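You operate a simulated robot arm through the tools that you are given. There is no shell and no other tool. Be economical: measure what you need, move in short steps, check, and stop when the job is done.

Carry out the task below with a simulated robot arm. There is one attempt and no reset: what you move stays moved.

## Task
Fit the short bar and the long bar to the frameless panel and clamp them.
Fine: open both clamps; short bar at the white clamp, long bar at the green clamp, channels to the glass; both clamps shut.

The check looks at the end state, three seconds after you hand in, the way a careful person would. Anything else that was tipped, shoved, dropped, spilled or broken makes it a failure.

## Robot
A 7-joint arm with a fingered hand on a trunk, on a base that drives. Base frame: it is fixed to the floor where the robot stands at the start and does not move with it; the origin is under the middle of the robot, x ahead of it, y to its left, z up; the surface under the hand at the start is at about z = 862. Readings come in mm, degrees, newtons and seconds.
Its first joint turns from -166.0 to 166.0 degrees. Places, roughly: gap at the green clamp [900, 200, 900]; gap at the white clamp [700, 100, 900]; green clamp [900, 200, 1000]; white clamp [600, 100, 1000]. Payload 4.7 kg.
The tool frame sits at the grasp point between the pads (the TCP): z along the fingers, y along the line on which they close. The tips reach 36 mm beyond it. The gripper opens to 120 mm. The gripper's body begins 42 mm behind the TCP. The gripper is a hand of 5 fingers: y runs from the thumb to the fingers, the wrist lies at [-18, -122, -210] in the tool frame, and closing takes about 1.5 s.
Orientation is that of the tool frame in the base frame, as [roll, pitch, yaw] about the fixed x, y, z axes, in that order (R = Rz(yaw) Ry(pitch) Rx(roll)). With the fingers straight down and the wrist toward the robot, the tool's x, y and z point along [0, 1, 0], [1, 0, 0] and [0, 0, -1] of the base frame.

## Interface
- The arm moves only by the tool move_arm. Its arguments are lists of equal length, an entry for each row: "xyz": the shift along the tool's x, y, z in mm, a list of three; "dr": the turn, a rotation vector about the tool's x, y, z in degrees, a list of three; "hand": the gripper command, from -1 (fully open) to 1 (shut), values between in proportion. In form: {"xyz": [[tx, ty, tz], ...], "dr": [[wx, wy, wz], ...], "hand": [hand, ...]}. A call has 1 to 8 rows; each row shifts and turns the commanded pose from where the row before left it, along the tool's axes as they then stand. Each row takes 0.2 s and may step no farther than 50 mm and 8.6 degrees from the row before; otherwise, or with a gripper value out of range, the whole call is refused. Where a pose cannot be reached the arm comes as near as it can. A force on the tool above 40 N (or 10 N above the force at the start of the call, whichever is more), or a blocked arm, ends the call early, and 0.2 s more pass. The fingers move at their own pace (about 45 mm/s each) and stop on an object; they squeeze with about 34 N. The grip force told is the motor's: it shows also when the fingers shut on nothing. Time passes only in rows, and 0.2 s behind the last, so rows that do not move let the fingers close. The reply holds the time, the measured pose of the TCP, the force on the tool along the base axes, the opening and the grip force, in the units named above and with some noise, with the torque about the TCP (base axes, N m) and any sound that the robot's microphone picked up.
- Cameras (640 x 400 px; columns grow to the right, rows downward): "scene" is now at [-248.5, 90.3, 1252.9]; the picture's right is [0.03, -1.00, 0.00], its down [-0.17, -0.01, -0.99] and it looks along [0.98, 0.03, -0.17] (base axes); focal length 257 px, centre (320, 200). "wrist" rides on the gripper at [73, -91, -143] in the tool frame; the picture's right is [-0.80, 0.28, -0.53], its down [-0.53, -0.73, 0.42] and it looks along [-0.27, 0.62, 0.74] (tool axes); focal length 234 px, centre (320, 200). There is no depth. A picture from a camera that has moved, and an enlarged one, comes with that camera's place and axes in the base frame and with its lens. The place of the scene camera against the robot may be out by one fixed shift of up to 18 mm in any direction.
- snapshot(camera): a new picture of that camera. It takes no simulated time.
- drive_base(legs): drives the robot by 1 to 6 legs, each [ahead, turn to the left] in mm and degrees, along the robot's own axes; the way and the turn of a leg run together, so that a leg with both is an arc; at most 1500 mm and 180 degrees a leg. The arm and the cameras ride along, it lands a little off, and it stops where it bumps. It gives what a move gives.
- hand_shape(shape): the hand has 5 fingers and takes this shape, open, in about a second: jaw (thumb against the fingers, like two jaws); tri (thumb and two fingers); tip (a fingertip pinch); poke (one finger out to press); point (the index stretched); flat (the hand flat); cup (the hand cupped); fist (a fist). The gripper value then closes the fingers along that shape, each until it touches; the sizes above hold for jaw. It gives what a move gives, with no picture.
- pan_tilt(pan, tilt): turns the head with the scene camera to pan (to the left, within 143 degrees either way) and tilt (down, from -29 to 69), counted from straight ahead of the robot. It gives what a move gives.
- enlarge(camera, box): a new picture of the part [left, top, right, bottom] of that camera's present view, enlarged. It takes no simulated time.
- finish_job(): hands the job in; it is judged then, once.

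Go step by step. Nothing tells you exact positions but the pictures and the camera data: compare them with the known pose of the tool, close in by small moves and look again before you grip or let go. The budget is 120 turns and 98 pictures, counting those below and the enlarged ones. Unless the task says otherwise, let go and move clear before handing in, and close with one line.

The tools are called after "Call:" as a command line: name --argument value ..., lists and objects as JSON in quotes. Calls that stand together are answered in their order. move_arm: Moves the arm, as the interface text tells. Its arguments: {"type":"object","properties":{"xyz":{"type":"array","items":{"type":"array","items":{"type":"number"}}},"dr":{"type":"array","items":{"type":"array","items":{"type":"number"}}},"hand":{"type":"array","items":{"type":"number"}}},"required":["xyz","dr","hand"]} The other tools are called the same way: hand_shape (shape) gives the hand a shape; drive_base (legs) drives the base; pan_tilt (pan, tilt) turns the head that bears the scene camera; snapshot (camera) takes a picture; enlarge (camera, box) takes an enlarged picture of a part of a camera's view; finish_job () hands the job in.

At the start:

```text
t: 0.0
tool_pos: [835.7, 65.4, 1234.5]
tool_rot: [-180.0, 0.0, 90.0]
ft_force: [-0.3, 0.6, -0.3]
moment: [-0.02, 0.03, 0.0]
gripper_width: 119.7
grasp_force: 0.1
shape: jaw
robot x, y, heading: [-0.4, -1.5, -0.4]
head pan, tilt: [1.7, 9.9]
```

scene: 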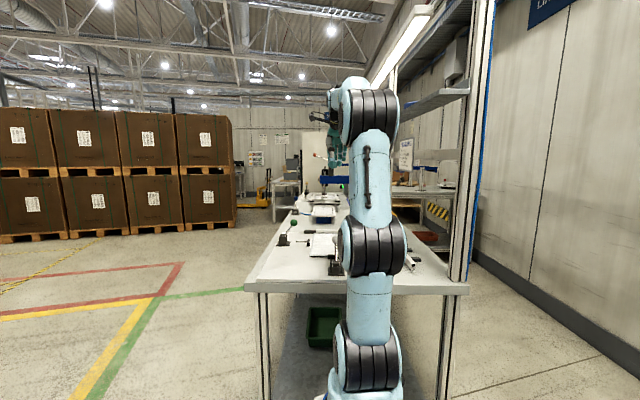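
wrist: 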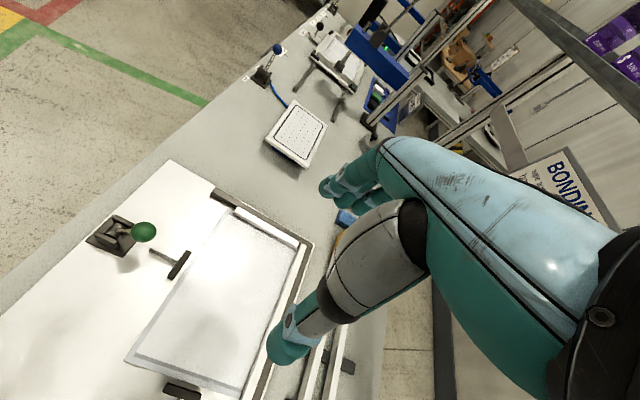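

I see a bench with the panel fixture in front of the robot, with a green-knobbed clamp at its left. I'll look closer before moving.

Call:
enlarge --camera "scene" --box '[240, 180, 480, 330]'

Call:
enlarge --camera "wrist" --box '[60, 150, 420, 400]'

```text
2.67 times, centred on (360, 255) of scene
camera zoom: at [-248.5, 90.3, 1252.9], right [0.03, -1.0, 0.0], down [-0.17, -0.01, -0.99], along [0.98, 0.03, -0.17], focal length 685 px, centre (213, 53)
```

zoom: 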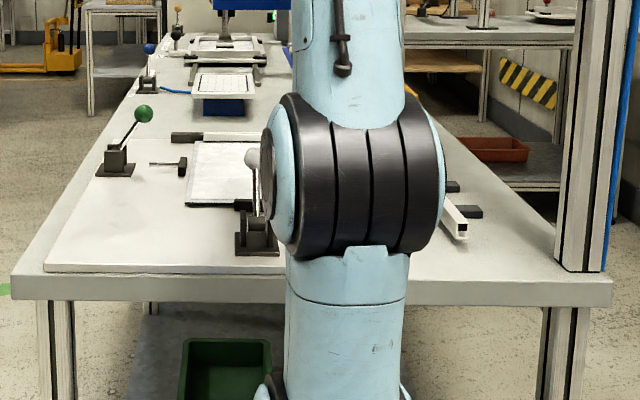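

```text
1.60 times, centred on (240, 275) of wrist
camera zoom: at [744.3, 136.0, 1378.4], right [0.28, -0.8, 0.53], down [-0.73, -0.53, -0.42], along [0.62, -0.27, -0.74], focal length 375 px, centre (448, 80)
```

zoom: 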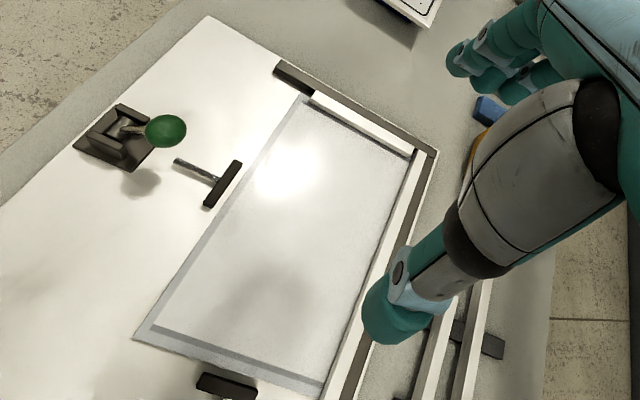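

Two bars are already in at the far and right edges; the loose bars seem to lie on a rack to the right (–y). I shift the hand right so the wrist camera sees them.

Call:
move_arm --xyz '[[-45, -20, 0], [-45, -20, 0], [-45, -20, 0], [-45, -20, 0], [-45, -20, 0], [-45, -20, 0], [-45, -20, 0]]' --dr '[[0, 0, 0], [0, 0, 0], [0, 0, 0], [0, 0, 0], [0, 0, 0], [0, 0, 0], [0, 0, 0]]' --hand '[-1, -1, -1, -1, -1, -1, -1]'

Call:
snapshot --camera "wrist"

Call:
pan_tilt --pan 1.7 --tilt 22

Call:
snapshot --camera "scene"

```text
t: 1.8
tool_pos: [818.5, -145.7, 1242.3]
tool_rot: [176.8, -0.4, 102.7]
ft_force: [11.2, -39.3, -23.1]
moment: [4.57, 0.81, 1.46]
gripper_width: 119.6
grasp_force: 0.1
shape: jaw
robot x, y, heading: [88.1, 17.9, 19.0]
head pan, tilt: [1.7, 9.9]
stopped in row 7: the arm was blocked; the commanded pose is now the measured one
```

```text
93 pictures are left
camera wrist: at [706.5, -98.5, 1380.5], right [0.42, -0.73, 0.53], down [-0.57, -0.67, -0.47], along [0.7, -0.11, -0.7], focal length 234 px, centre (320, 200)
```

wrist: 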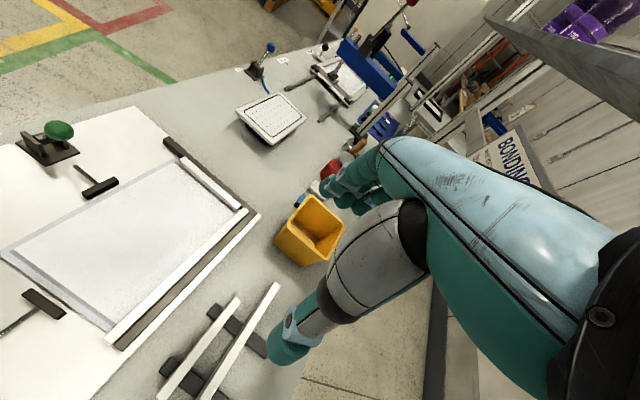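

```text
t: 2.5
tool_pos: [848.1, -152.6, 1242.7]
tool_rot: [177.3, 0.9, 101.8]
ft_force: [1.8, 2.9, 0.6]
moment: [-0.14, 0.12, 0.08]
gripper_width: 119.9
grasp_force: 0.0
shape: jaw
robot x, y, heading: [86.2, 54.2, 28.1]
head pan, tilt: [1.7, 22.0]
```

```text
92 pictures are left
camera scene: at [-128.4, 148.5, 1271.7], right [0.49, -0.87, 0.07], down [-0.36, -0.28, -0.89], along [0.79, 0.42, -0.45], focal length 257 px, centre (320, 200)
```

scene: 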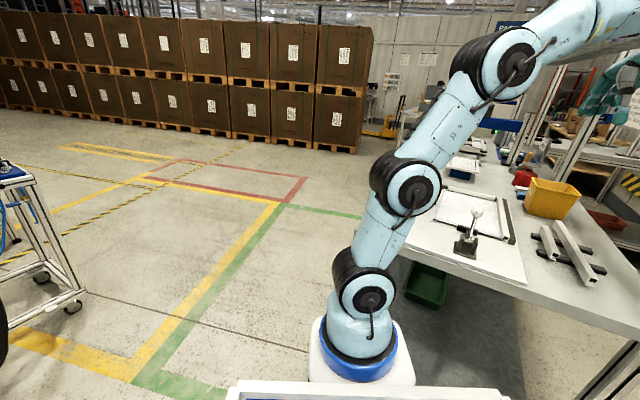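

The arm struck the shelf post on the right, and the base was pushed and turned about 28°. I'll let it settle and read the state.

Call:
move_arm --xyz '[[0, 0, 0], [0, 0, 0]]' --dr '[[0, 0, 0], [0, 0, 0]]' --hand '[-1, -1]'

Call:
snapshot --camera "scene"

```text
t: 2.9
tool_pos: [804.0, -128.2, 1268.7]
tool_rot: [171.9, 0.7, 109.7]
ft_force: [-11.5, 13.3, 1.0]
moment: [-0.94, -0.73, -0.27]
gripper_width: 119.7
grasp_force: 0.0
shape: jaw
robot x, y, heading: [83.0, 110.4, 48.2]
head pan, tilt: [1.7, 22.0]
stopped in row 1: the arm was blocked; the commanded pose is now the measured one
```

```text
91 pictures are left
camera scene: at [-135.8, 78.8, 1263.6], right [0.76, -0.64, 0.04], down [-0.25, -0.35, -0.9], along [0.59, 0.68, -0.43], focal length 257 px, centre (320, 200)
```

scene: 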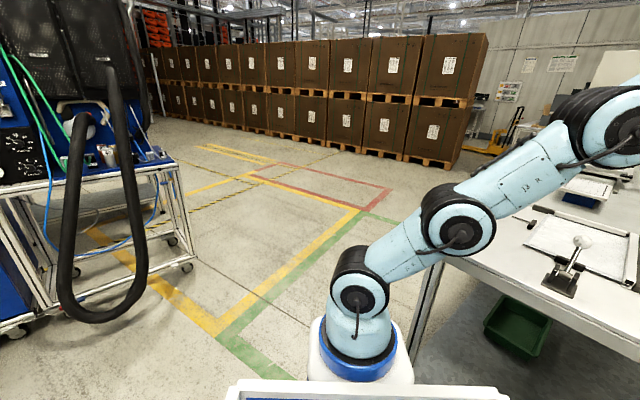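

The base is still turning. I check what the arm is touching.

Call:
snapshot --camera "wrist"

Call:
pan_tilt --pan -45 --tilt 5

Call:
snapshot --camera "scene"

```text
90 pictures are left
camera wrist: at [673.8, -98.0, 1396.9], right [0.46, -0.68, 0.57], down [-0.44, -0.73, -0.52], along [0.77, -0.01, -0.64], focal length 234 px, centre (320, 200)
```

wrist: 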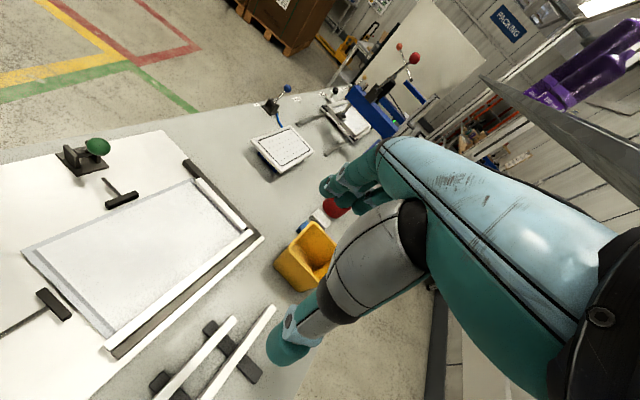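

```text
t: 4.0
tool_pos: [714.3, -155.7, 1311.8]
tool_rot: [171.3, -1.7, 103.5]
ft_force: [-44.2, 16.2, 17.4]
moment: [-1.37, -2.61, -1.21]
gripper_width: 119.7
grasp_force: 0.1
shape: jaw
robot x, y, heading: [61.0, 141.6, 39.8]
head pan, tilt: [-45.0, 5.0]
```

```text
89 pictures are left
camera scene: at [-224.3, 44.5, 1263.9], right [-0.09, -1.0, 0.04], down [-0.04, -0.04, -1.0], along [1.0, -0.09, -0.03], focal length 257 px, centre (320, 200)
```

scene: 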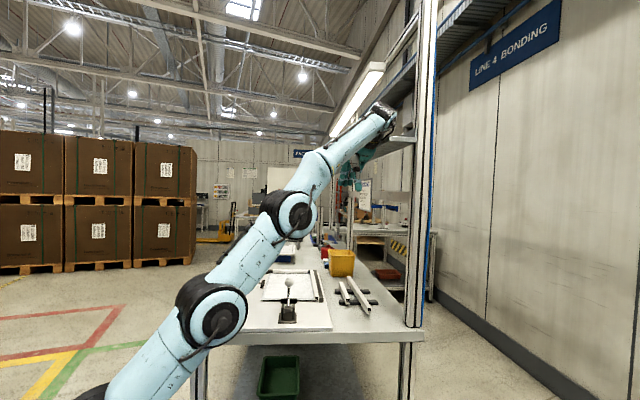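

The wrist is wedged against the overhead shelf on the right. I back off to the left (+tool x) gently.

Call:
move_arm --xyz '[[20, 0, 0], [20, 0, 0], [20, 0, 0], [20, 0, 0]]' --dr '[[0, 0, 0], [0, 0, 0], [0, 0, 0], [0, 0, 0]]' --hand '[-1, -1, -1, -1]'

Call:
snapshot --camera "scene"

```text
t: 4.3
tool_pos: [854.4, -134.1, 1181.8]
tool_rot: [173.2, -2.1, 107.3]
ft_force: [18.8, -6.0, -22.1]
moment: [0.76, 0.84, 0.31]
gripper_width: 119.4
grasp_force: 0.1
shape: jaw
robot x, y, heading: [89.7, 176.5, 49.0]
head pan, tilt: [-45.0, 5.0]
stopped in row 1: the arm was blocked; the commanded pose is now the measured one
```

```text
88 pictures are left
camera scene: at [-123.9, 21.4, 1267.9], right [0.08, -1.0, 0.02], down [-0.07, -0.03, -1.0], along [0.99, 0.08, -0.07], focal length 257 px, centre (320, 200)
```

scene: 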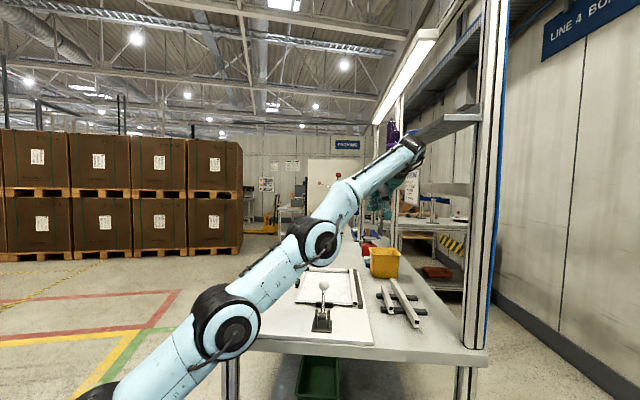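

Still touching. I continue retreating toward the robot and to the left.

Call:
move_arm --xyz '[[30, -20, 0], [30, -20, 0], [30, -20, 0], [30, -20, 0]]' --dr '[[0, 0, 0], [0, 0, 0], [0, 0, 0], [0, 0, 0]]' --hand '[-1, -1, -1, -1]'

Call:
snapshot --camera "scene"

```text
t: 4.6
tool_pos: [869.3, -180.5, 1139.4]
tool_rot: [174.1, -4.0, 104.6]
ft_force: [10.0, 1.6, -13.1]
moment: [0.2, 0.85, 0.26]
gripper_width: 119.5
grasp_force: 0.0
shape: jaw
robot x, y, heading: [95.5, 174.4, 50.1]
head pan, tilt: [-45.0, 5.0]
stopped in row 1: the force on the tool passed its limit at 79 N (the readings are from after the stop); the commanded pose is now the measured one
```

```text
87 pictures are left
camera scene: at [-94.8, -7.4, 1261.3], right [0.09, -1.0, 0.0], down [-0.09, -0.01, -1.0], along [0.99, 0.09, -0.09], focal length 257 px, centre (320, 200)
```

scene: 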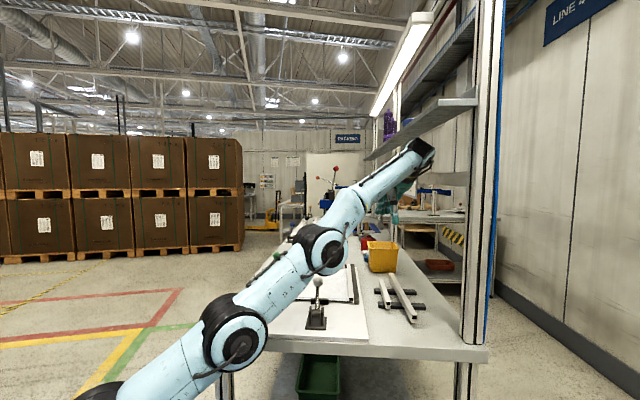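

The arm is now under the shelf with low force. I go lower and left.

Call:
move_arm --xyz '[[0, 0, 15], [10, 0, 15], [20, 0, 10], [25, 0, 0], [30, 0, 0]]' --dr '[[0, 0, 0], [0, 0, 0], [0, 0, 0], [0, 0, 0], [0, 0, 0]]' --hand '[-1, -1, -1, -1, -1]'

Call:
snapshot --camera "scene"

Call:
snapshot --camera "wrist"

```text
t: 4.9
tool_pos: [870.7, -155.6, 1173.0]
tool_rot: [172.8, -2.0, 106.0]
ft_force: [-3.3, 3.7, 1.5]
moment: [-0.35, -0.25, -0.1]
gripper_width: 119.8
grasp_force: 0.1
shape: jaw
robot x, y, heading: [95.6, 179.6, 50.2]
head pan, tilt: [-45.0, 5.0]
stopped in row 1: the arm was blocked; the commanded pose is now the measured one
```

```text
86 pictures are left
camera scene: at [-98.3, -6.9, 1260.7], right [0.09, -1.0, 0.0], down [-0.09, -0.01, -1.0], along [0.99, 0.09, -0.09], focal length 257 px, centre (320, 200)
```

scene: 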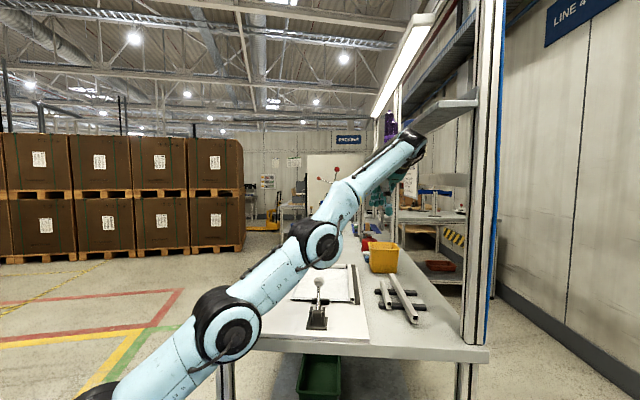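

```text
85 pictures are left
camera wrist: at [747.8, -120.7, 1307.0], right [0.43, -0.73, 0.53], down [-0.5, -0.68, -0.53], along [0.75, -0.04, -0.66], focal length 234 px, centre (320, 200)
```

wrist: 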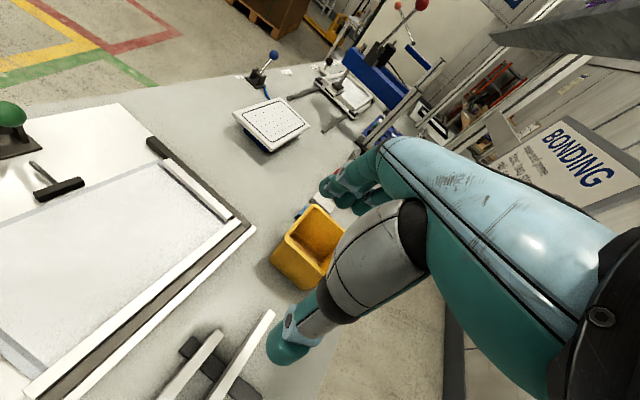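

Forces are low now. I turn the base left a bit so that the arm swings off the shelf.

Call:
drive_base --legs '[[0, 12]]'

Call:
snapshot --camera "scene"

```text
t: 6.1
tool_pos: [925.1, 9.6, 1169.4]
tool_rot: [172.8, -2.4, 118.0]
ft_force: [-1.3, -0.4, 0.5]
moment: [0.02, -0.01, -0.01]
gripper_width: 119.9
grasp_force: 0.2
shape: jaw
robot x, y, heading: [96.9, 178.5, 62.0]
head pan, tilt: [-45.0, 5.0]
```

```text
84 pictures are left
camera scene: at [-53.5, -41.2, 1260.8], right [0.29, -0.96, 0.0], down [-0.08, -0.03, -1.0], along [0.95, 0.29, -0.09], focal length 257 px, centre (320, 200)
```

scene: 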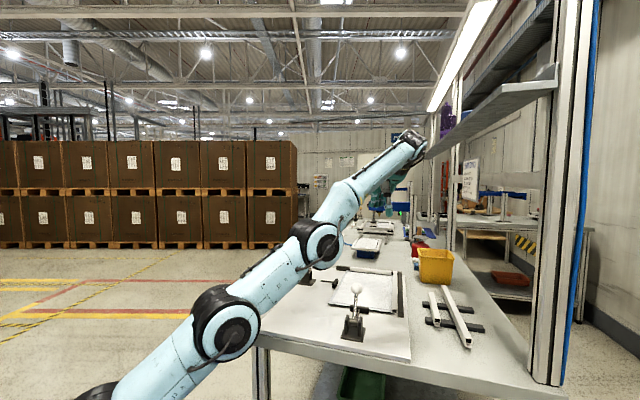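

Free now. From here the head camera has an open view on the bars and the fixture; I tilt and look closer.

Call:
pan_tilt --pan -55 --tilt 22

Call:
enlarge --camera "scene" --box '[230, 130, 470, 280]'

Call:
snapshot --camera "wrist"

```text
t: 6.9
tool_pos: [925.7, 10.4, 1168.8]
tool_rot: [172.9, -2.3, 118.1]
ft_force: [-0.6, -0.7, -0.4]
moment: [0.03, 0.0, -0.03]
gripper_width: 120.2
grasp_force: 0.0
shape: jaw
robot x, y, heading: [98.0, 181.0, 62.2]
head pan, tilt: [-55.0, 22.0]
```

```text
2.67 times, centred on (350, 205) of scene
camera zoom: at [-49.1, -56.6, 1233.3], right [0.12, -0.99, 0.0], down [-0.37, -0.05, -0.93], along [0.92, 0.11, -0.37], focal length 685 px, centre (240, 187)
```

zoom: 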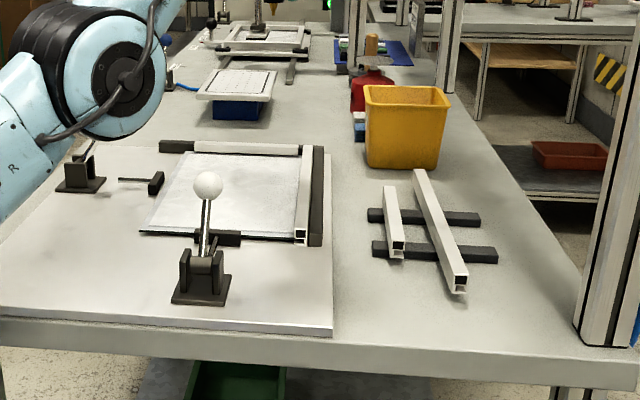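

```text
82 pictures are left
camera wrist: at [798.2, 18.0, 1302.9], right [0.57, -0.63, 0.52], down [-0.36, -0.77, -0.53], along [0.74, 0.12, -0.67], focal length 234 px, centre (320, 200)
```

wrist: 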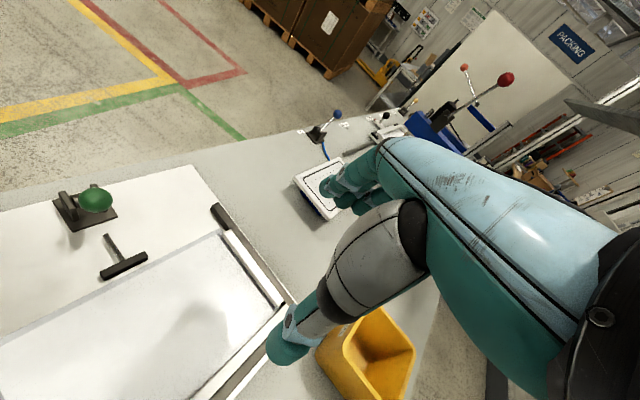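

Good view. The bars rest on two black risers; I zoom on their profiles and on the clamps.

Call:
enlarge --camera "scene" --box '[360, 190, 424, 245]'

Call:
enlarge --camera "scene" --box '[285, 180, 365, 245]'

Call:
enlarge --camera "scene" --box '[240, 170, 320, 230]'

```text
7.27 times, centred on (392, 218) of scene
camera zoom: at [-49.1, -56.6, 1233.3], right [0.12, -0.99, 0.0], down [-0.37, -0.05, -0.93], along [0.92, 0.11, -0.37], focal length 1868 px, centre (-204, 73)
```

zoom: 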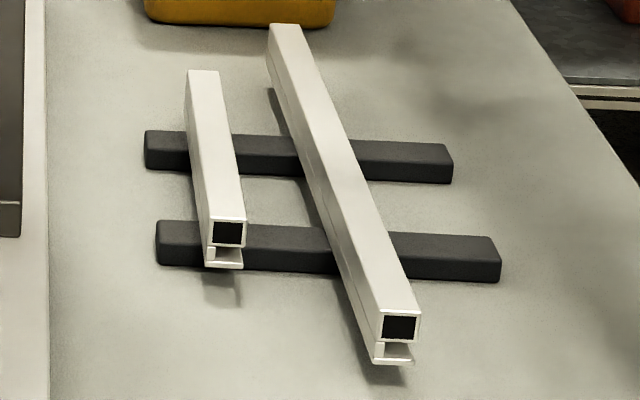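

```text
6.15 times, centred on (325, 212) of scene
camera zoom: at [-49.1, -56.6, 1233.3], right [0.12, -0.99, 0.0], down [-0.37, -0.05, -0.93], along [0.92, 0.11, -0.37], focal length 1580 px, centre (289, 123)
```

zoom: 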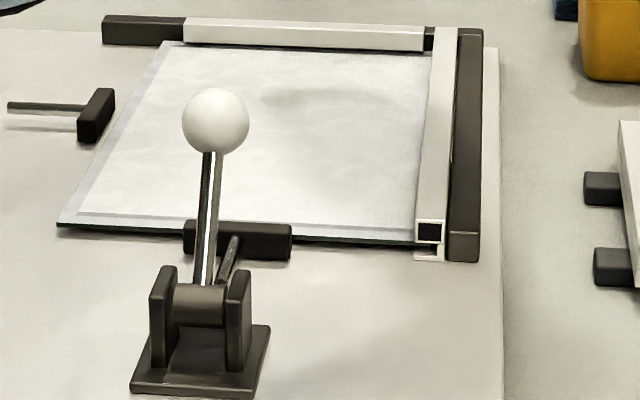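

```text
6.67 times, centred on (280, 200) of scene
camera zoom: at [-49.1, -56.6, 1233.3], right [0.12, -0.99, 0.0], down [-0.37, -0.05, -0.93], along [0.92, 0.11, -0.37], focal length 1712 px, centre (587, 200)
```

zoom: 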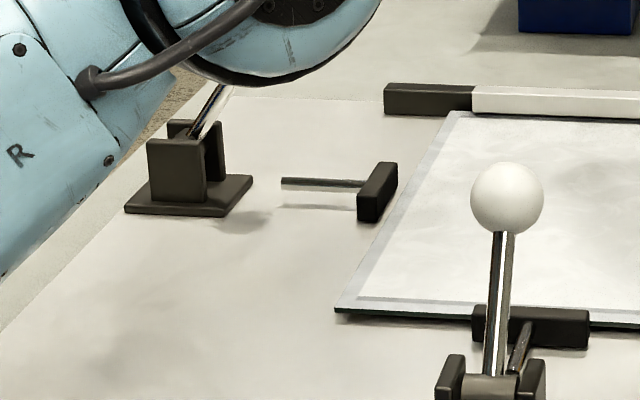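

Both bars: square tube with a channel below opening to –y; long bar x≈577–876 at y≈–197, short bar x≈650–808 at y≈–146. The clamps appear shut (levers leaning toward the glass). I straighten the tool and come over the white clamp.

Call:
move_arm --xyz '[[0, 0, 0], [0, 0, 0], [0, 0, 0], [0, 0, 0], [0, 0, 0], [0, 0, 0]]' --dr '[[7, 0, 0], [0, -2.3, 0], [0, 0, 7], [0, 0, 7], [0, 0, 7], [0, 0, 7]]' --hand '[-1, -1, -1, -1, -1, -1]'

Call:
move_arm --xyz '[[6, -40, 0], [6, -40, 0], [6, -40, 0], [6, -40, 0], [6, -40, 0], [6, -40, 0], [6, -40, 0], [6, -40, 0]]' --dr '[[0, 0, 0], [0, 0, 0], [0, 0, 0], [0, 0, 0], [0, 0, 0], [0, 0, 0], [0, 0, 0], [0, 0, 0]]' --hand '[-1, -1, -1, -1, -1, -1, -1, -1]'

Call:
snapshot --camera "scene"

Call:
snapshot --camera "wrist"

```text
t: 8.3
tool_pos: [911.7, 17.9, 1155.5]
tool_rot: [179.9, 0.0, 90.0]
ft_force: [0.1, -0.6, -1.2]
moment: [0.02, 0.03, -0.03]
gripper_width: 119.9
grasp_force: 0.1
shape: jaw
out of reach, approached as far as the arm can: row 1
robot x, y, heading: [95.4, 177.0, 62.1]
head pan, tilt: [-55.0, 22.0]
```

```text
t: 10.1
tool_pos: [590.7, 65.8, 1153.6]
tool_rot: [179.8, -0.1, 90.0]
ft_force: [0.3, 0.0, -0.9]
moment: [0.02, 0.0, 0.0]
gripper_width: 120.0
grasp_force: 0.1
shape: jaw
robot x, y, heading: [95.1, 177.1, 61.9]
head pan, tilt: [-55.0, 22.0]
```

```text
78 pictures are left
camera scene: at [-49.1, -56.7, 1233.2], right [0.12, -0.99, 0.0], down [-0.37, -0.05, -0.93], along [0.92, 0.11, -0.37], focal length 257 px, centre (320, 200)
```

scene: 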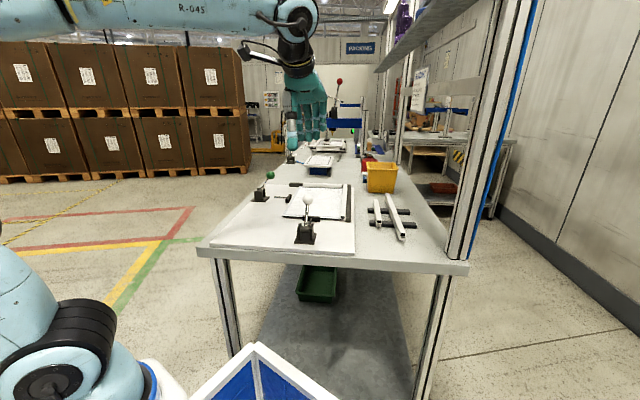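

```text
77 pictures are left
camera wrist: at [499.6, 136.7, 1298.4], right [0.28, -0.8, 0.52], down [-0.73, -0.53, -0.43], along [0.62, -0.27, -0.74], focal length 234 px, centre (320, 200)
```

wrist: 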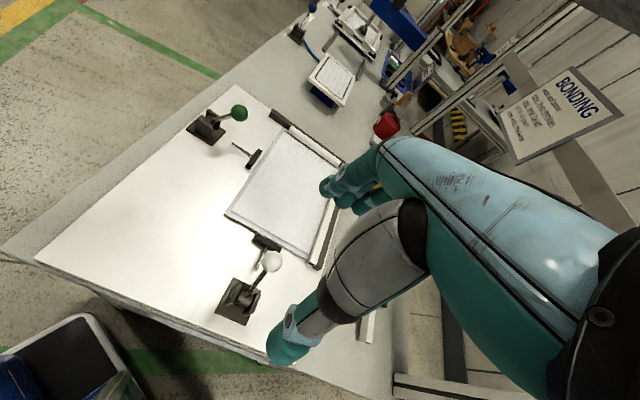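

By triangulation the white knob is at about (632, 55, 958). I go above it with the hand half-open so it will cage the knob.

Call:
move_arm --xyz '[[-3, 14, 25], [-3, 14, 25], [-4, 13, 25], [0, 0, 15], [0, 0, 0], [0, 0, 0]]' --dr '[[0, 0, 0], [0, 0, 0], [0, 0, 0], [0, 0, 0], [0, 0, 0], [0, 0, 0]]' --hand '[0, 0, 0, 0, 0, 0]'

Call:
enlarge --camera "scene" --box '[240, 100, 400, 260]'

Call:
snapshot --camera "wrist"

```text
t: 11.5
tool_pos: [632.6, 54.7, 1065.6]
tool_rot: [179.9, 0.0, 90.0]
ft_force: [-0.5, 0.0, -0.1]
moment: [-0.01, -0.01, 0.01]
gripper_width: 60.6
grasp_force: 0.0
shape: jaw
robot x, y, heading: [94.9, 179.6, 62.1]
head pan, tilt: [-55.0, 22.0]
```

```text
2.50 times, centred on (320, 180) of scene
camera zoom: at [-49.3, -56.6, 1233.2], right [0.12, -0.99, 0.0], down [-0.37, -0.05, -0.93], along [0.92, 0.11, -0.37], focal length 642 px, centre (320, 250)
```

zoom: 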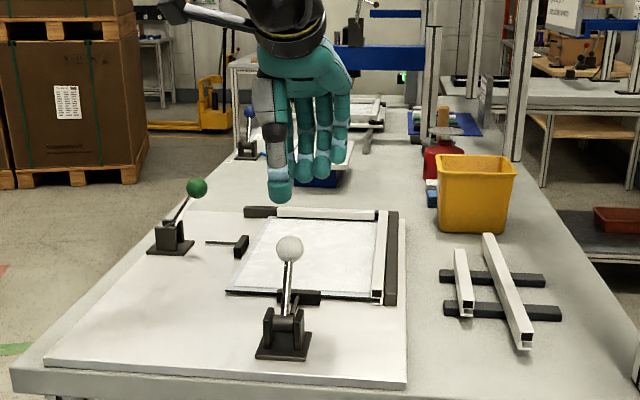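

```text
75 pictures are left
camera wrist: at [540.8, 126.4, 1209.4], right [0.28, -0.8, 0.53], down [-0.73, -0.53, -0.43], along [0.62, -0.27, -0.74], focal length 234 px, centre (320, 200)
```

wrist: 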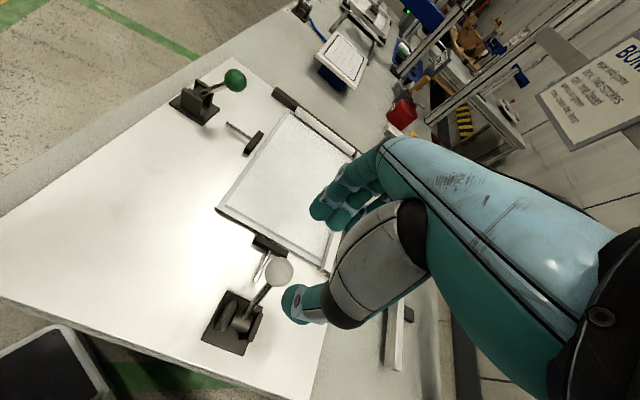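

Alignment agrees. I lower over the knob with an opening of 70 mm.

Call:
move_arm --xyz '[[-2, -7, 20], [0, 0, 20], [0, 0, 20], [0, 0, 15], [0, 0, 13]]' --dr '[[0, 0, 0], [0, 0, 0], [0, 0, 0], [0, 0, 0], [0, 0, 0]]' --hand '[-0.17, -0.17, -0.17, -0.17, -0.17]'

Call:
enlarge --camera "scene" --box '[260, 140, 370, 250]'

Call:
enlarge --camera "wrist" --box '[180, 150, 440, 350]'

```text
t: 12.7
tool_pos: [626.2, 53.4, 977.8]
tool_rot: [179.8, 0.0, 89.9]
ft_force: [0.6, 0.0, 0.0]
moment: [0.01, 0.02, -0.01]
gripper_width: 69.8
grasp_force: 0.1
shape: jaw
robot x, y, heading: [95.3, 178.5, 61.9]
head pan, tilt: [-55.0, 22.0]
```

```text
3.64 times, centred on (315, 195) of scene
camera zoom: at [-49.3, -56.6, 1233.2], right [0.12, -0.99, 0.0], down [-0.37, -0.05, -0.93], along [0.92, 0.11, -0.37], focal length 934 px, centre (338, 218)
```

zoom: 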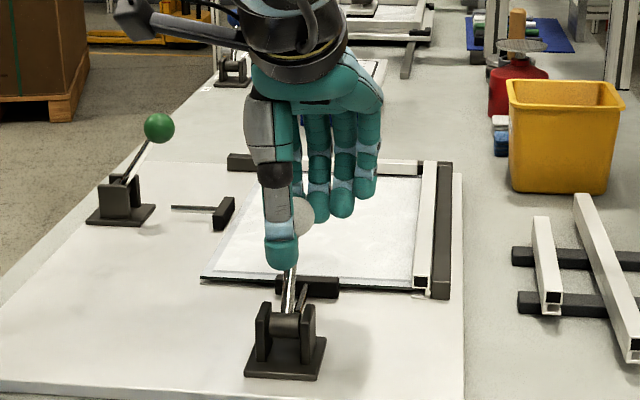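

```text
2.00 times, centred on (310, 250) of wrist
camera zoom: at [534.5, 125.2, 1121.1], right [0.28, -0.8, 0.53], down [-0.73, -0.53, -0.43], along [0.62, -0.27, -0.74], focal length 468 px, centre (340, 100)
```

zoom: 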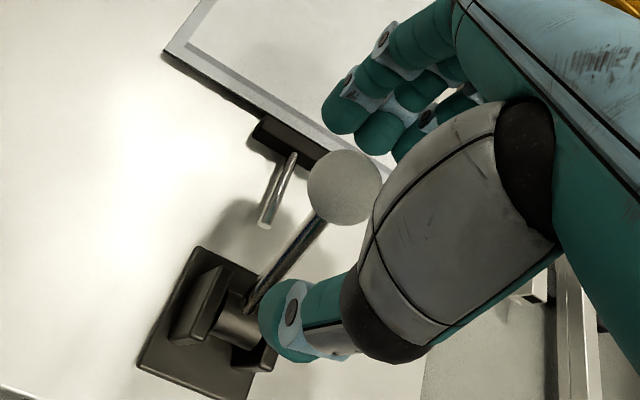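

The knob is between thumb and fingers, but the index is a little to its right. I shift +y 18 mm and push toward –x.

Call:
move_arm --xyz '[[18, 0, 0], [0, -10, 0], [0, -12, 0], [0, -12, 0], [0, -12, 0]]' --dr '[[0, 0, 0], [0, 0, 0], [0, 0, 0], [0, 0, 0], [0, 0, 0]]' --hand '[-0.17, -0.17, -0.17, -0.17, -0.17]'

Call:
enlarge --camera "wrist" --box '[180, 150, 440, 350]'

```text
t: 13.9
tool_pos: [580.8, 72.8, 978.4]
tool_rot: [179.8, 0.0, 90.0]
ft_force: [6.0, -1.5, 0.4]
moment: [0.01, -0.11, 0.09]
gripper_width: 72.8
grasp_force: 0.1
shape: jaw
robot x, y, heading: [97.7, 180.0, 62.1]
head pan, tilt: [-55.0, 22.0]
```

```text
2.00 times, centred on (310, 250) of wrist
camera zoom: at [488.8, 143.7, 1121.3], right [0.28, -0.8, 0.53], down [-0.73, -0.53, -0.43], along [0.62, -0.27, -0.74], focal length 468 px, centre (340, 100)
```

zoom: 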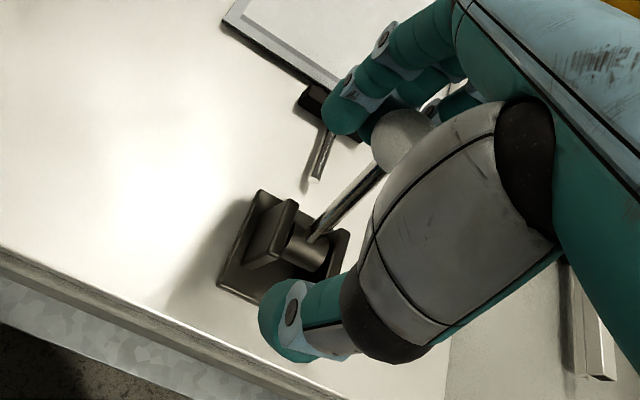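

Contact at 6 N and the lever is moving. I keep pushing.

Call:
move_arm --xyz '[[0, -12, 0], [0, -12, 0], [0, -12, 0], [0, -12, 0], [0, -12, 0]]' --dr '[[0, 0, 0], [0, 0, 0], [0, 0, 0], [0, 0, 0], [0, 0, 0]]' --hand '[-0.17, -0.17, -0.17, -0.17, -0.17]'

Call:
enlarge --camera "wrist" --box '[180, 150, 440, 350]'

Call:
enlarge --camera "scene" --box '[260, 160, 370, 260]'

```text
t: 15.1
tool_pos: [521.4, 71.1, 978.3]
tool_rot: [179.9, 0.0, 90.0]
ft_force: [-0.6, 0.6, -0.3]
moment: [0.02, 0.01, -0.04]
gripper_width: 69.8
grasp_force: 0.0
shape: jaw
robot x, y, heading: [96.3, 176.8, 62.2]
head pan, tilt: [-55.0, 22.0]
```

```text
2.00 times, centred on (310, 250) of wrist
camera zoom: at [429.0, 142.8, 1121.6], right [0.28, -0.8, 0.53], down [-0.73, -0.53, -0.43], along [0.62, -0.27, -0.74], focal length 468 px, centre (340, 100)
```

zoom: 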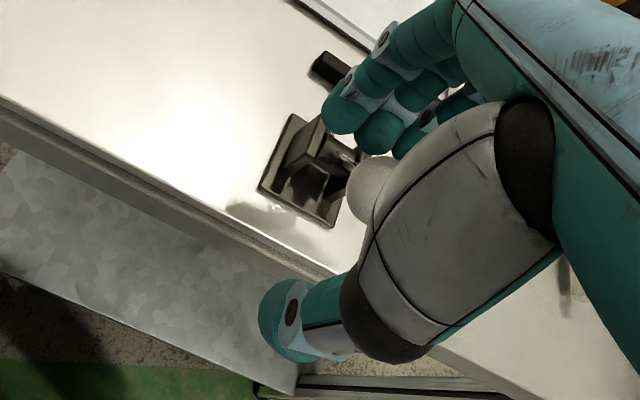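

```text
4.00 times, centred on (315, 210) of scene
camera zoom: at [-49.3, -56.6, 1233.2], right [0.12, -0.99, 0.0], down [-0.37, -0.05, -0.93], along [0.92, 0.11, -0.37], focal length 1027 px, centre (340, 160)
```

zoom: 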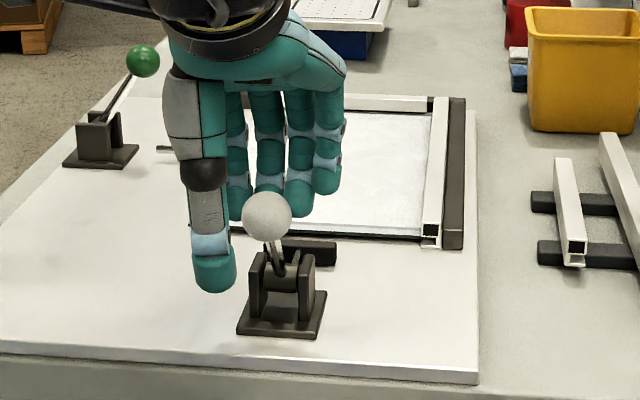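

The lever flipped back to about x≈531, so the white clamp looks open. I rise and look.

Call:
move_arm --xyz '[[0, 0, -30], [0, 0, -40], [0, 0, -40], [0, 0, -40]]' --dr '[[0, 0, 0], [0, 0, 0], [0, 0, 0], [0, 0, 0]]' --hand '[-0.17, -0.17, -0.17, -0.17]'

Call:
enlarge --camera "scene" --box '[240, 170, 370, 260]'

Call:
snapshot --camera "wrist"

```text
t: 16.1
tool_pos: [520.2, 72.7, 1130.5]
tool_rot: [-179.9, 0.0, 90.0]
ft_force: [-0.2, -0.1, -0.5]
moment: [0.02, 0.02, -0.01]
gripper_width: 69.8
grasp_force: 0.0
shape: jaw
robot x, y, heading: [96.7, 179.2, 61.8]
head pan, tilt: [-55.0, 22.0]
```

```text
4.44 times, centred on (305, 215) of scene
camera zoom: at [-49.2, -56.7, 1233.2], right [0.12, -0.99, 0.0], down [-0.37, -0.05, -0.93], along [0.92, 0.11, -0.37], focal length 1141 px, centre (387, 133)
```

zoom: 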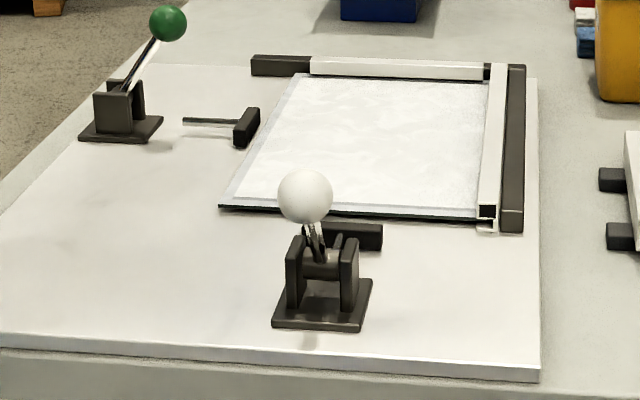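

```text
68 pictures are left
camera wrist: at [429.1, 143.3, 1273.5], right [0.28, -0.8, 0.52], down [-0.73, -0.53, -0.43], along [0.62, -0.27, -0.74], focal length 234 px, centre (320, 200)
```

wrist: 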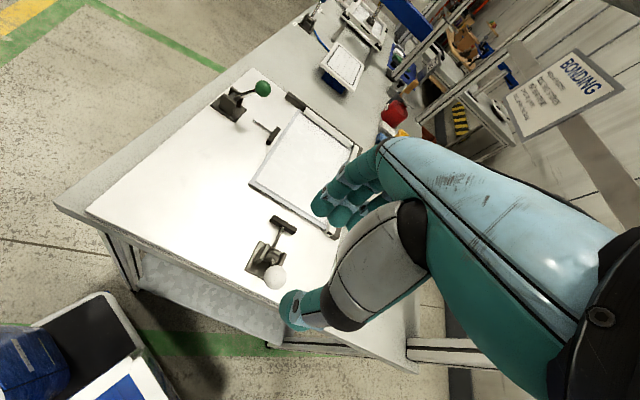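

White clamp is open (pad retracted). The green knob triangulates to (853, 228, 960). I move near it and turn the tool so the fingers come on the –y side (yaw 0).

Call:
move_arm --xyz '[[26, 45, 0], [26, 45, 0], [26, 45, 0], [26, 45, 0], [26, 45, 0], [26, 45, 0]]' --dr '[[0, 0, 0], [0, 0, 0], [0, 0, 0], [0, 0, 0], [0, 0, 0], [0, 0, 0]]' --hand '[-0.17, -0.17, -0.17, -0.17, -0.17, -0.17]'

Call:
move_arm --xyz '[[0, 0, 0], [0, 0, 0], [0, 0, 0], [0, 0, 0], [0, 0, 0], [0, 0, 0], [0, 0, 0], [0, 0, 0]]' --dr '[[0, 0, 8.2], [0, 0, 8.2], [0, 0, 8.2], [0, 0, 8.2], [0, 0, 8.2], [0, 0, 8.2], [0, 0, 8.2], [0, 0, 8.2]]' --hand '[-0.17, -0.17, -0.17, -0.17, -0.17, -0.17, -0.17, -0.17]'

Call:
move_arm --xyz '[[0, 0, 0], [0, 0, 0], [0, 0, 0]]' --dr '[[0, 0, 8.2], [0, 0, 8.2], [0, 0, 8]]' --hand '[-0.17, -0.17, -0.17]'

Call:
snapshot --camera "wrist"

Call:
snapshot --camera "scene"

```text
refused: row 1 steps farther than a row can; nothing moved
```

```text
t: 17.9
tool_pos: [519.8, 72.2, 1128.7]
tool_rot: [179.9, 0.0, 24.3]
ft_force: [0.8, -0.1, 0.1]
moment: [-0.03, -0.02, 0.01]
gripper_width: 69.9
grasp_force: 0.1
shape: jaw
robot x, y, heading: [93.5, 176.9, 62.0]
head pan, tilt: [-55.0, 22.0]
```

```text
t: 18.7
tool_pos: [519.7, 71.6, 1128.8]
tool_rot: [179.9, -0.1, -0.2]
ft_force: [-0.5, -0.4, 0.5]
moment: [-0.01, -0.01, 0.0]
gripper_width: 70.1
grasp_force: 0.2
shape: jaw
robot x, y, heading: [91.4, 179.0, 62.0]
head pan, tilt: [-55.0, 22.0]
```

```text
67 pictures are left
camera wrist: at [592.0, 162.2, 1272.1], right [-0.81, -0.28, 0.52], down [-0.53, 0.73, -0.43], along [-0.27, -0.62, -0.74], focal length 234 px, centre (320, 200)
```

wrist: 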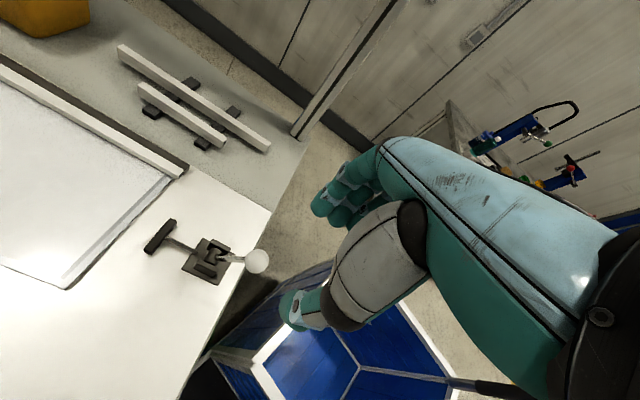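

```text
66 pictures are left
camera scene: at [-49.3, -56.6, 1233.2], right [0.12, -0.99, 0.0], down [-0.37, -0.05, -0.93], along [0.92, 0.11, -0.37], focal length 257 px, centre (320, 200)
```

scene: 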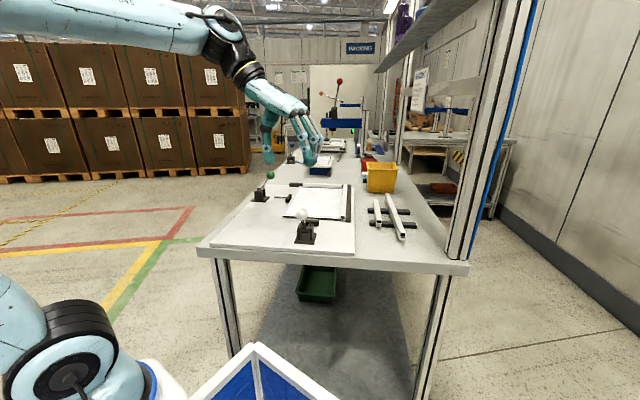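

Yaw 0 works well. Now I move over the green knob.

Call:
move_arm --xyz '[[44, -20, 0], [44, -20, 0], [44, -20, 0], [44, -20, 0], [44, -20, 0], [44, -20, 0], [44, -20, 0], [44, -20, 0]]' --dr '[[0, 0, 0], [0, 0, 0], [0, 0, 0], [0, 0, 0], [0, 0, 0], [0, 0, 0], [0, 0, 0], [0, 0, 0]]' --hand '[-0.17, -0.17, -0.17, -0.17, -0.17, -0.17, -0.17, -0.17]'

Call:
move_arm --xyz '[[0, 0, 30], [0, 0, 30], [0, 0, 15]]' --dr '[[0, 0, 0], [0, 0, 0], [0, 0, 0]]' --hand '[-0.17, -0.17, -0.17]'

Call:
snapshot --camera "wrist"

```text
t: 20.5
tool_pos: [871.4, 232.5, 1128.0]
tool_rot: [-180.0, -0.2, -0.1]
ft_force: [0.1, -0.6, 1.6]
moment: [0.04, -0.05, 0.01]
gripper_width: 70.0
grasp_force: 0.0
shape: jaw
robot x, y, heading: [95.3, 179.5, 61.9]
head pan, tilt: [-55.0, 22.0]
```

```text
t: 21.3
tool_pos: [871.8, 231.9, 1054.5]
tool_rot: [179.9, -0.2, 0.1]
ft_force: [-0.9, 0.2, -0.4]
moment: [0.04, -0.01, 0.01]
gripper_width: 69.9
grasp_force: 0.1
shape: jaw
robot x, y, heading: [97.1, 174.0, 62.3]
head pan, tilt: [-55.0, 22.0]
```

```text
65 pictures are left
camera wrist: at [944.1, 322.3, 1197.3], right [-0.8, -0.28, 0.52], down [-0.53, 0.73, -0.43], along [-0.27, -0.62, -0.74], focal length 234 px, centre (320, 200)
```

wrist: 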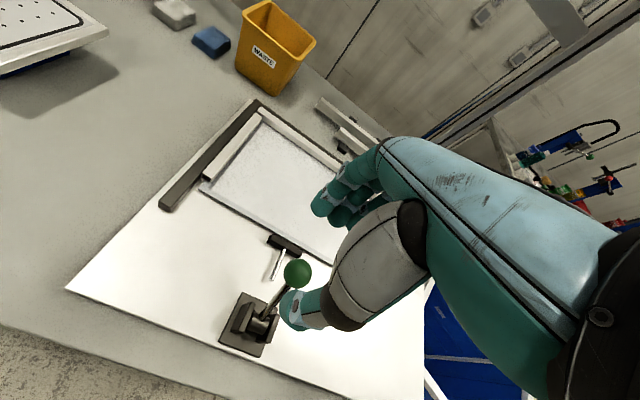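

Knob confirmed at (852, 227). I lower and push it toward +y.

Call:
move_arm --xyz '[[0, 0, 20], [0, 0, 20], [0, 0, 20], [0, 0, 17], [0, -12, 0], [0, -12, 0], [0, -12, 0], [0, -12, 0]]' --dr '[[0, 0, 0], [0, 0, 0], [0, 0, 0], [0, 0, 0], [0, 0, 0], [0, 0, 0], [0, 0, 0], [0, 0, 0]]' --hand '[-0.17, -0.17, -0.17, -0.17, -0.17, -0.17, -0.17, -0.17]'

Call:
move_arm --xyz '[[0, -12, 0], [0, -12, 0], [0, -12, 0], [0, -12, 0], [0, -10, 0]]' --dr '[[0, 0, 0], [0, 0, 0], [0, 0, 0], [0, 0, 0], [0, 0, 0]]' --hand '[-0.17, -0.17, -0.17, -0.17, -0.17]'

Call:
snapshot --camera "wrist"

```text
t: 23.1
tool_pos: [873.0, 278.1, 976.8]
tool_rot: [180.0, -0.1, -0.1]
ft_force: [-1.8, -7.8, 0.4]
moment: [-0.14, 0.06, 0.07]
gripper_width: 73.1
grasp_force: 0.1
shape: jaw
robot x, y, heading: [93.6, 181.7, 61.9]
head pan, tilt: [-55.0, 22.0]
```

```text
t: 24.3
tool_pos: [873.5, 338.5, 976.0]
tool_rot: [180.0, -0.1, 0.1]
ft_force: [-0.4, 0.5, -0.3]
moment: [-0.01, -0.01, -0.01]
gripper_width: 69.9
grasp_force: 0.1
shape: jaw
robot x, y, heading: [96.2, 183.3, 62.0]
head pan, tilt: [-55.0, 22.0]
```

```text
64 pictures are left
camera wrist: at [945.6, 427.9, 1120.1], right [-0.8, -0.28, 0.52], down [-0.53, 0.73, -0.42], along [-0.27, -0.62, -0.74], focal length 234 px, centre (320, 200)
```

wrist: 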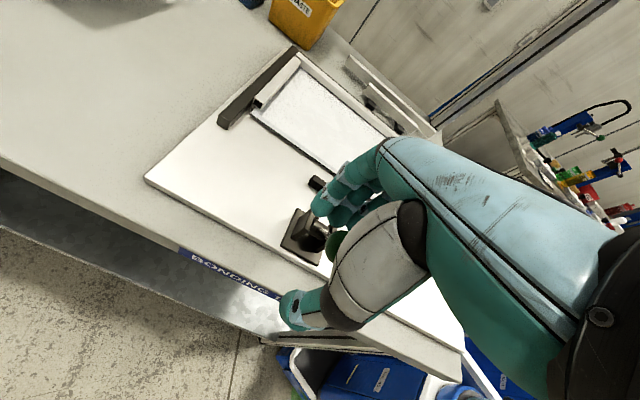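

The green lever flipped too. I rise and check, measuring the frame at the same time.

Call:
move_arm --xyz '[[0, 0, -35], [0, 0, -40], [0, 0, -40], [-10, 30, -25], [-10, 30, 0], [0, 0, 0]]' --dr '[[0, 0, 0], [0, 0, 0], [0, 0, 0], [0, 0, 0], [0, 0, 0], [0, 0, 0]]' --hand '[-0.5, -0.5, -0.5, -0.5, -0.5, -0.5]'

Call:
enlarge --camera "wrist" --box '[120, 60, 400, 360]'

Call:
enlarge --camera "scene" --box '[240, 170, 370, 260]'

```text
t: 25.7
tool_pos: [854.1, 279.3, 1117.1]
tool_rot: [-180.0, -0.1, 0.0]
ft_force: [0.0, 0.0, -1.3]
moment: [0.02, 0.02, 0.02]
gripper_width: 89.5
grasp_force: 0.0
shape: jaw
robot x, y, heading: [95.6, 177.5, 62.1]
head pan, tilt: [-55.0, 22.0]
```

```text
1.33 times, centred on (260, 210) of wrist
camera zoom: at [926.2, 369.2, 1261.3], right [-0.8, -0.28, 0.52], down [-0.53, 0.73, -0.42], along [-0.27, -0.62, -0.74], focal length 312 px, centre (400, 187)
```

zoom: 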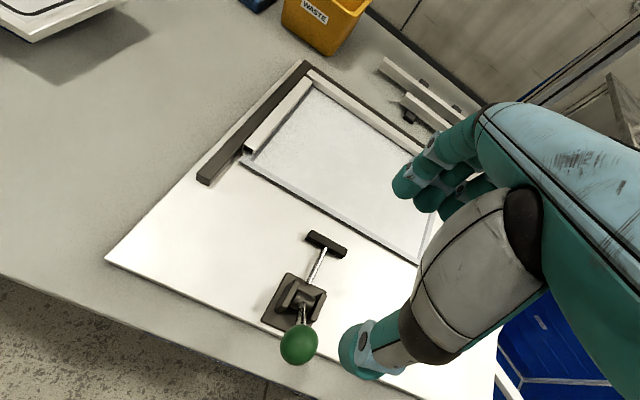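

```text
4.44 times, centred on (305, 215) of scene
camera zoom: at [-49.1, -56.6, 1233.2], right [0.12, -0.99, 0.0], down [-0.37, -0.05, -0.93], along [0.92, 0.11, -0.37], focal length 1141 px, centre (387, 133)
```

zoom: 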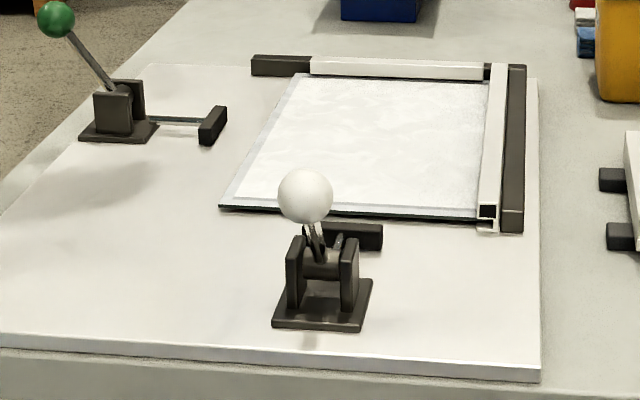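

Both clamps are open. By the wrist camera, the glass' left edge is at y≈150, x≈711–1000; short bar centre ≈(757, –143). I move over the short bar.

Call:
move_arm --xyz '[[-11, 47, 0], [-11, 47, 0], [-11, 47, 0], [-11, 47, 0], [-11, 47, 0], [-11, 47, 0], [-11, 47, 0], [-11, 47, 0]]' --dr '[[0, 0, 0], [0, 0, 0], [0, 0, 0], [0, 0, 0], [0, 0, 0], [0, 0, 0], [0, 0, 0], [0, 0, 0]]' --hand '[-0.5, -0.5, -0.5, -0.5, -0.5, -0.5, -0.5, -0.5]'

Call:
move_arm --xyz '[[-9, 46, 20], [0, 0, 40], [0, 0, 30], [0, 0, 0]]' --dr '[[0, 0, 0], [0, 0, 0], [0, 0, 0], [0, 0, 0]]' --hand '[-0.5, -0.5, -0.5, -0.5]'

Call:
snapshot --camera "scene"

Call:
snapshot --camera "wrist"

```text
t: 27.5
tool_pos: [763.9, -97.9, 1117.5]
tool_rot: [179.9, -0.2, 0.0]
ft_force: [0.0, 0.1, -0.2]
moment: [-0.05, 0.0, -0.01]
gripper_width: 89.6
grasp_force: 0.0
shape: jaw
robot x, y, heading: [95.0, 177.6, 62.2]
head pan, tilt: [-55.0, 22.0]
```

```text
refused: row 1 steps farther than a row can; nothing moved
```

```text
61 pictures are left
camera scene: at [-49.0, -56.4, 1233.3], right [0.12, -0.99, 0.0], down [-0.37, -0.05, -0.93], along [0.92, 0.11, -0.37], focal length 257 px, centre (320, 200)
```

scene: 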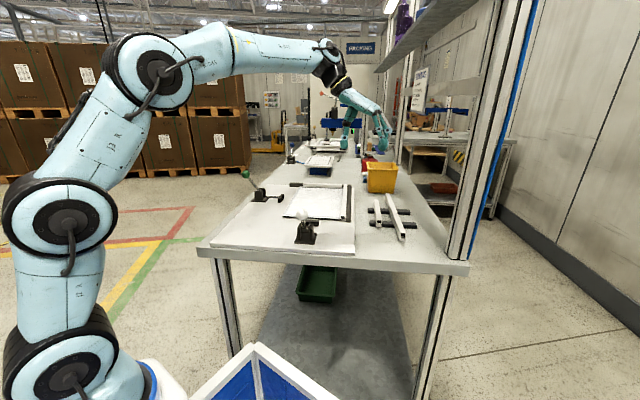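

```text
60 pictures are left
camera wrist: at [836.1, -6.9, 1262.0], right [-0.81, -0.28, 0.52], down [-0.53, 0.73, -0.43], along [-0.26, -0.62, -0.74], focal length 234 px, centre (320, 200)
```

wrist: 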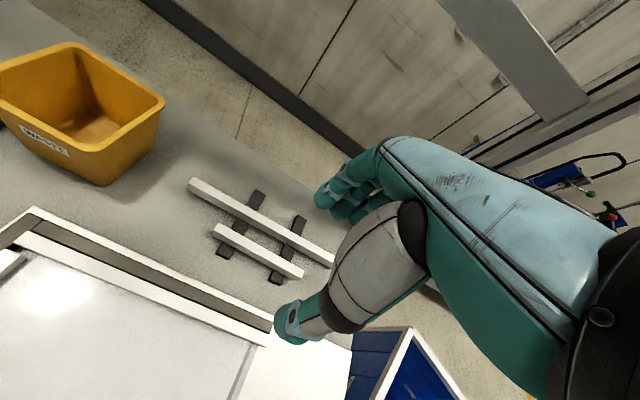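

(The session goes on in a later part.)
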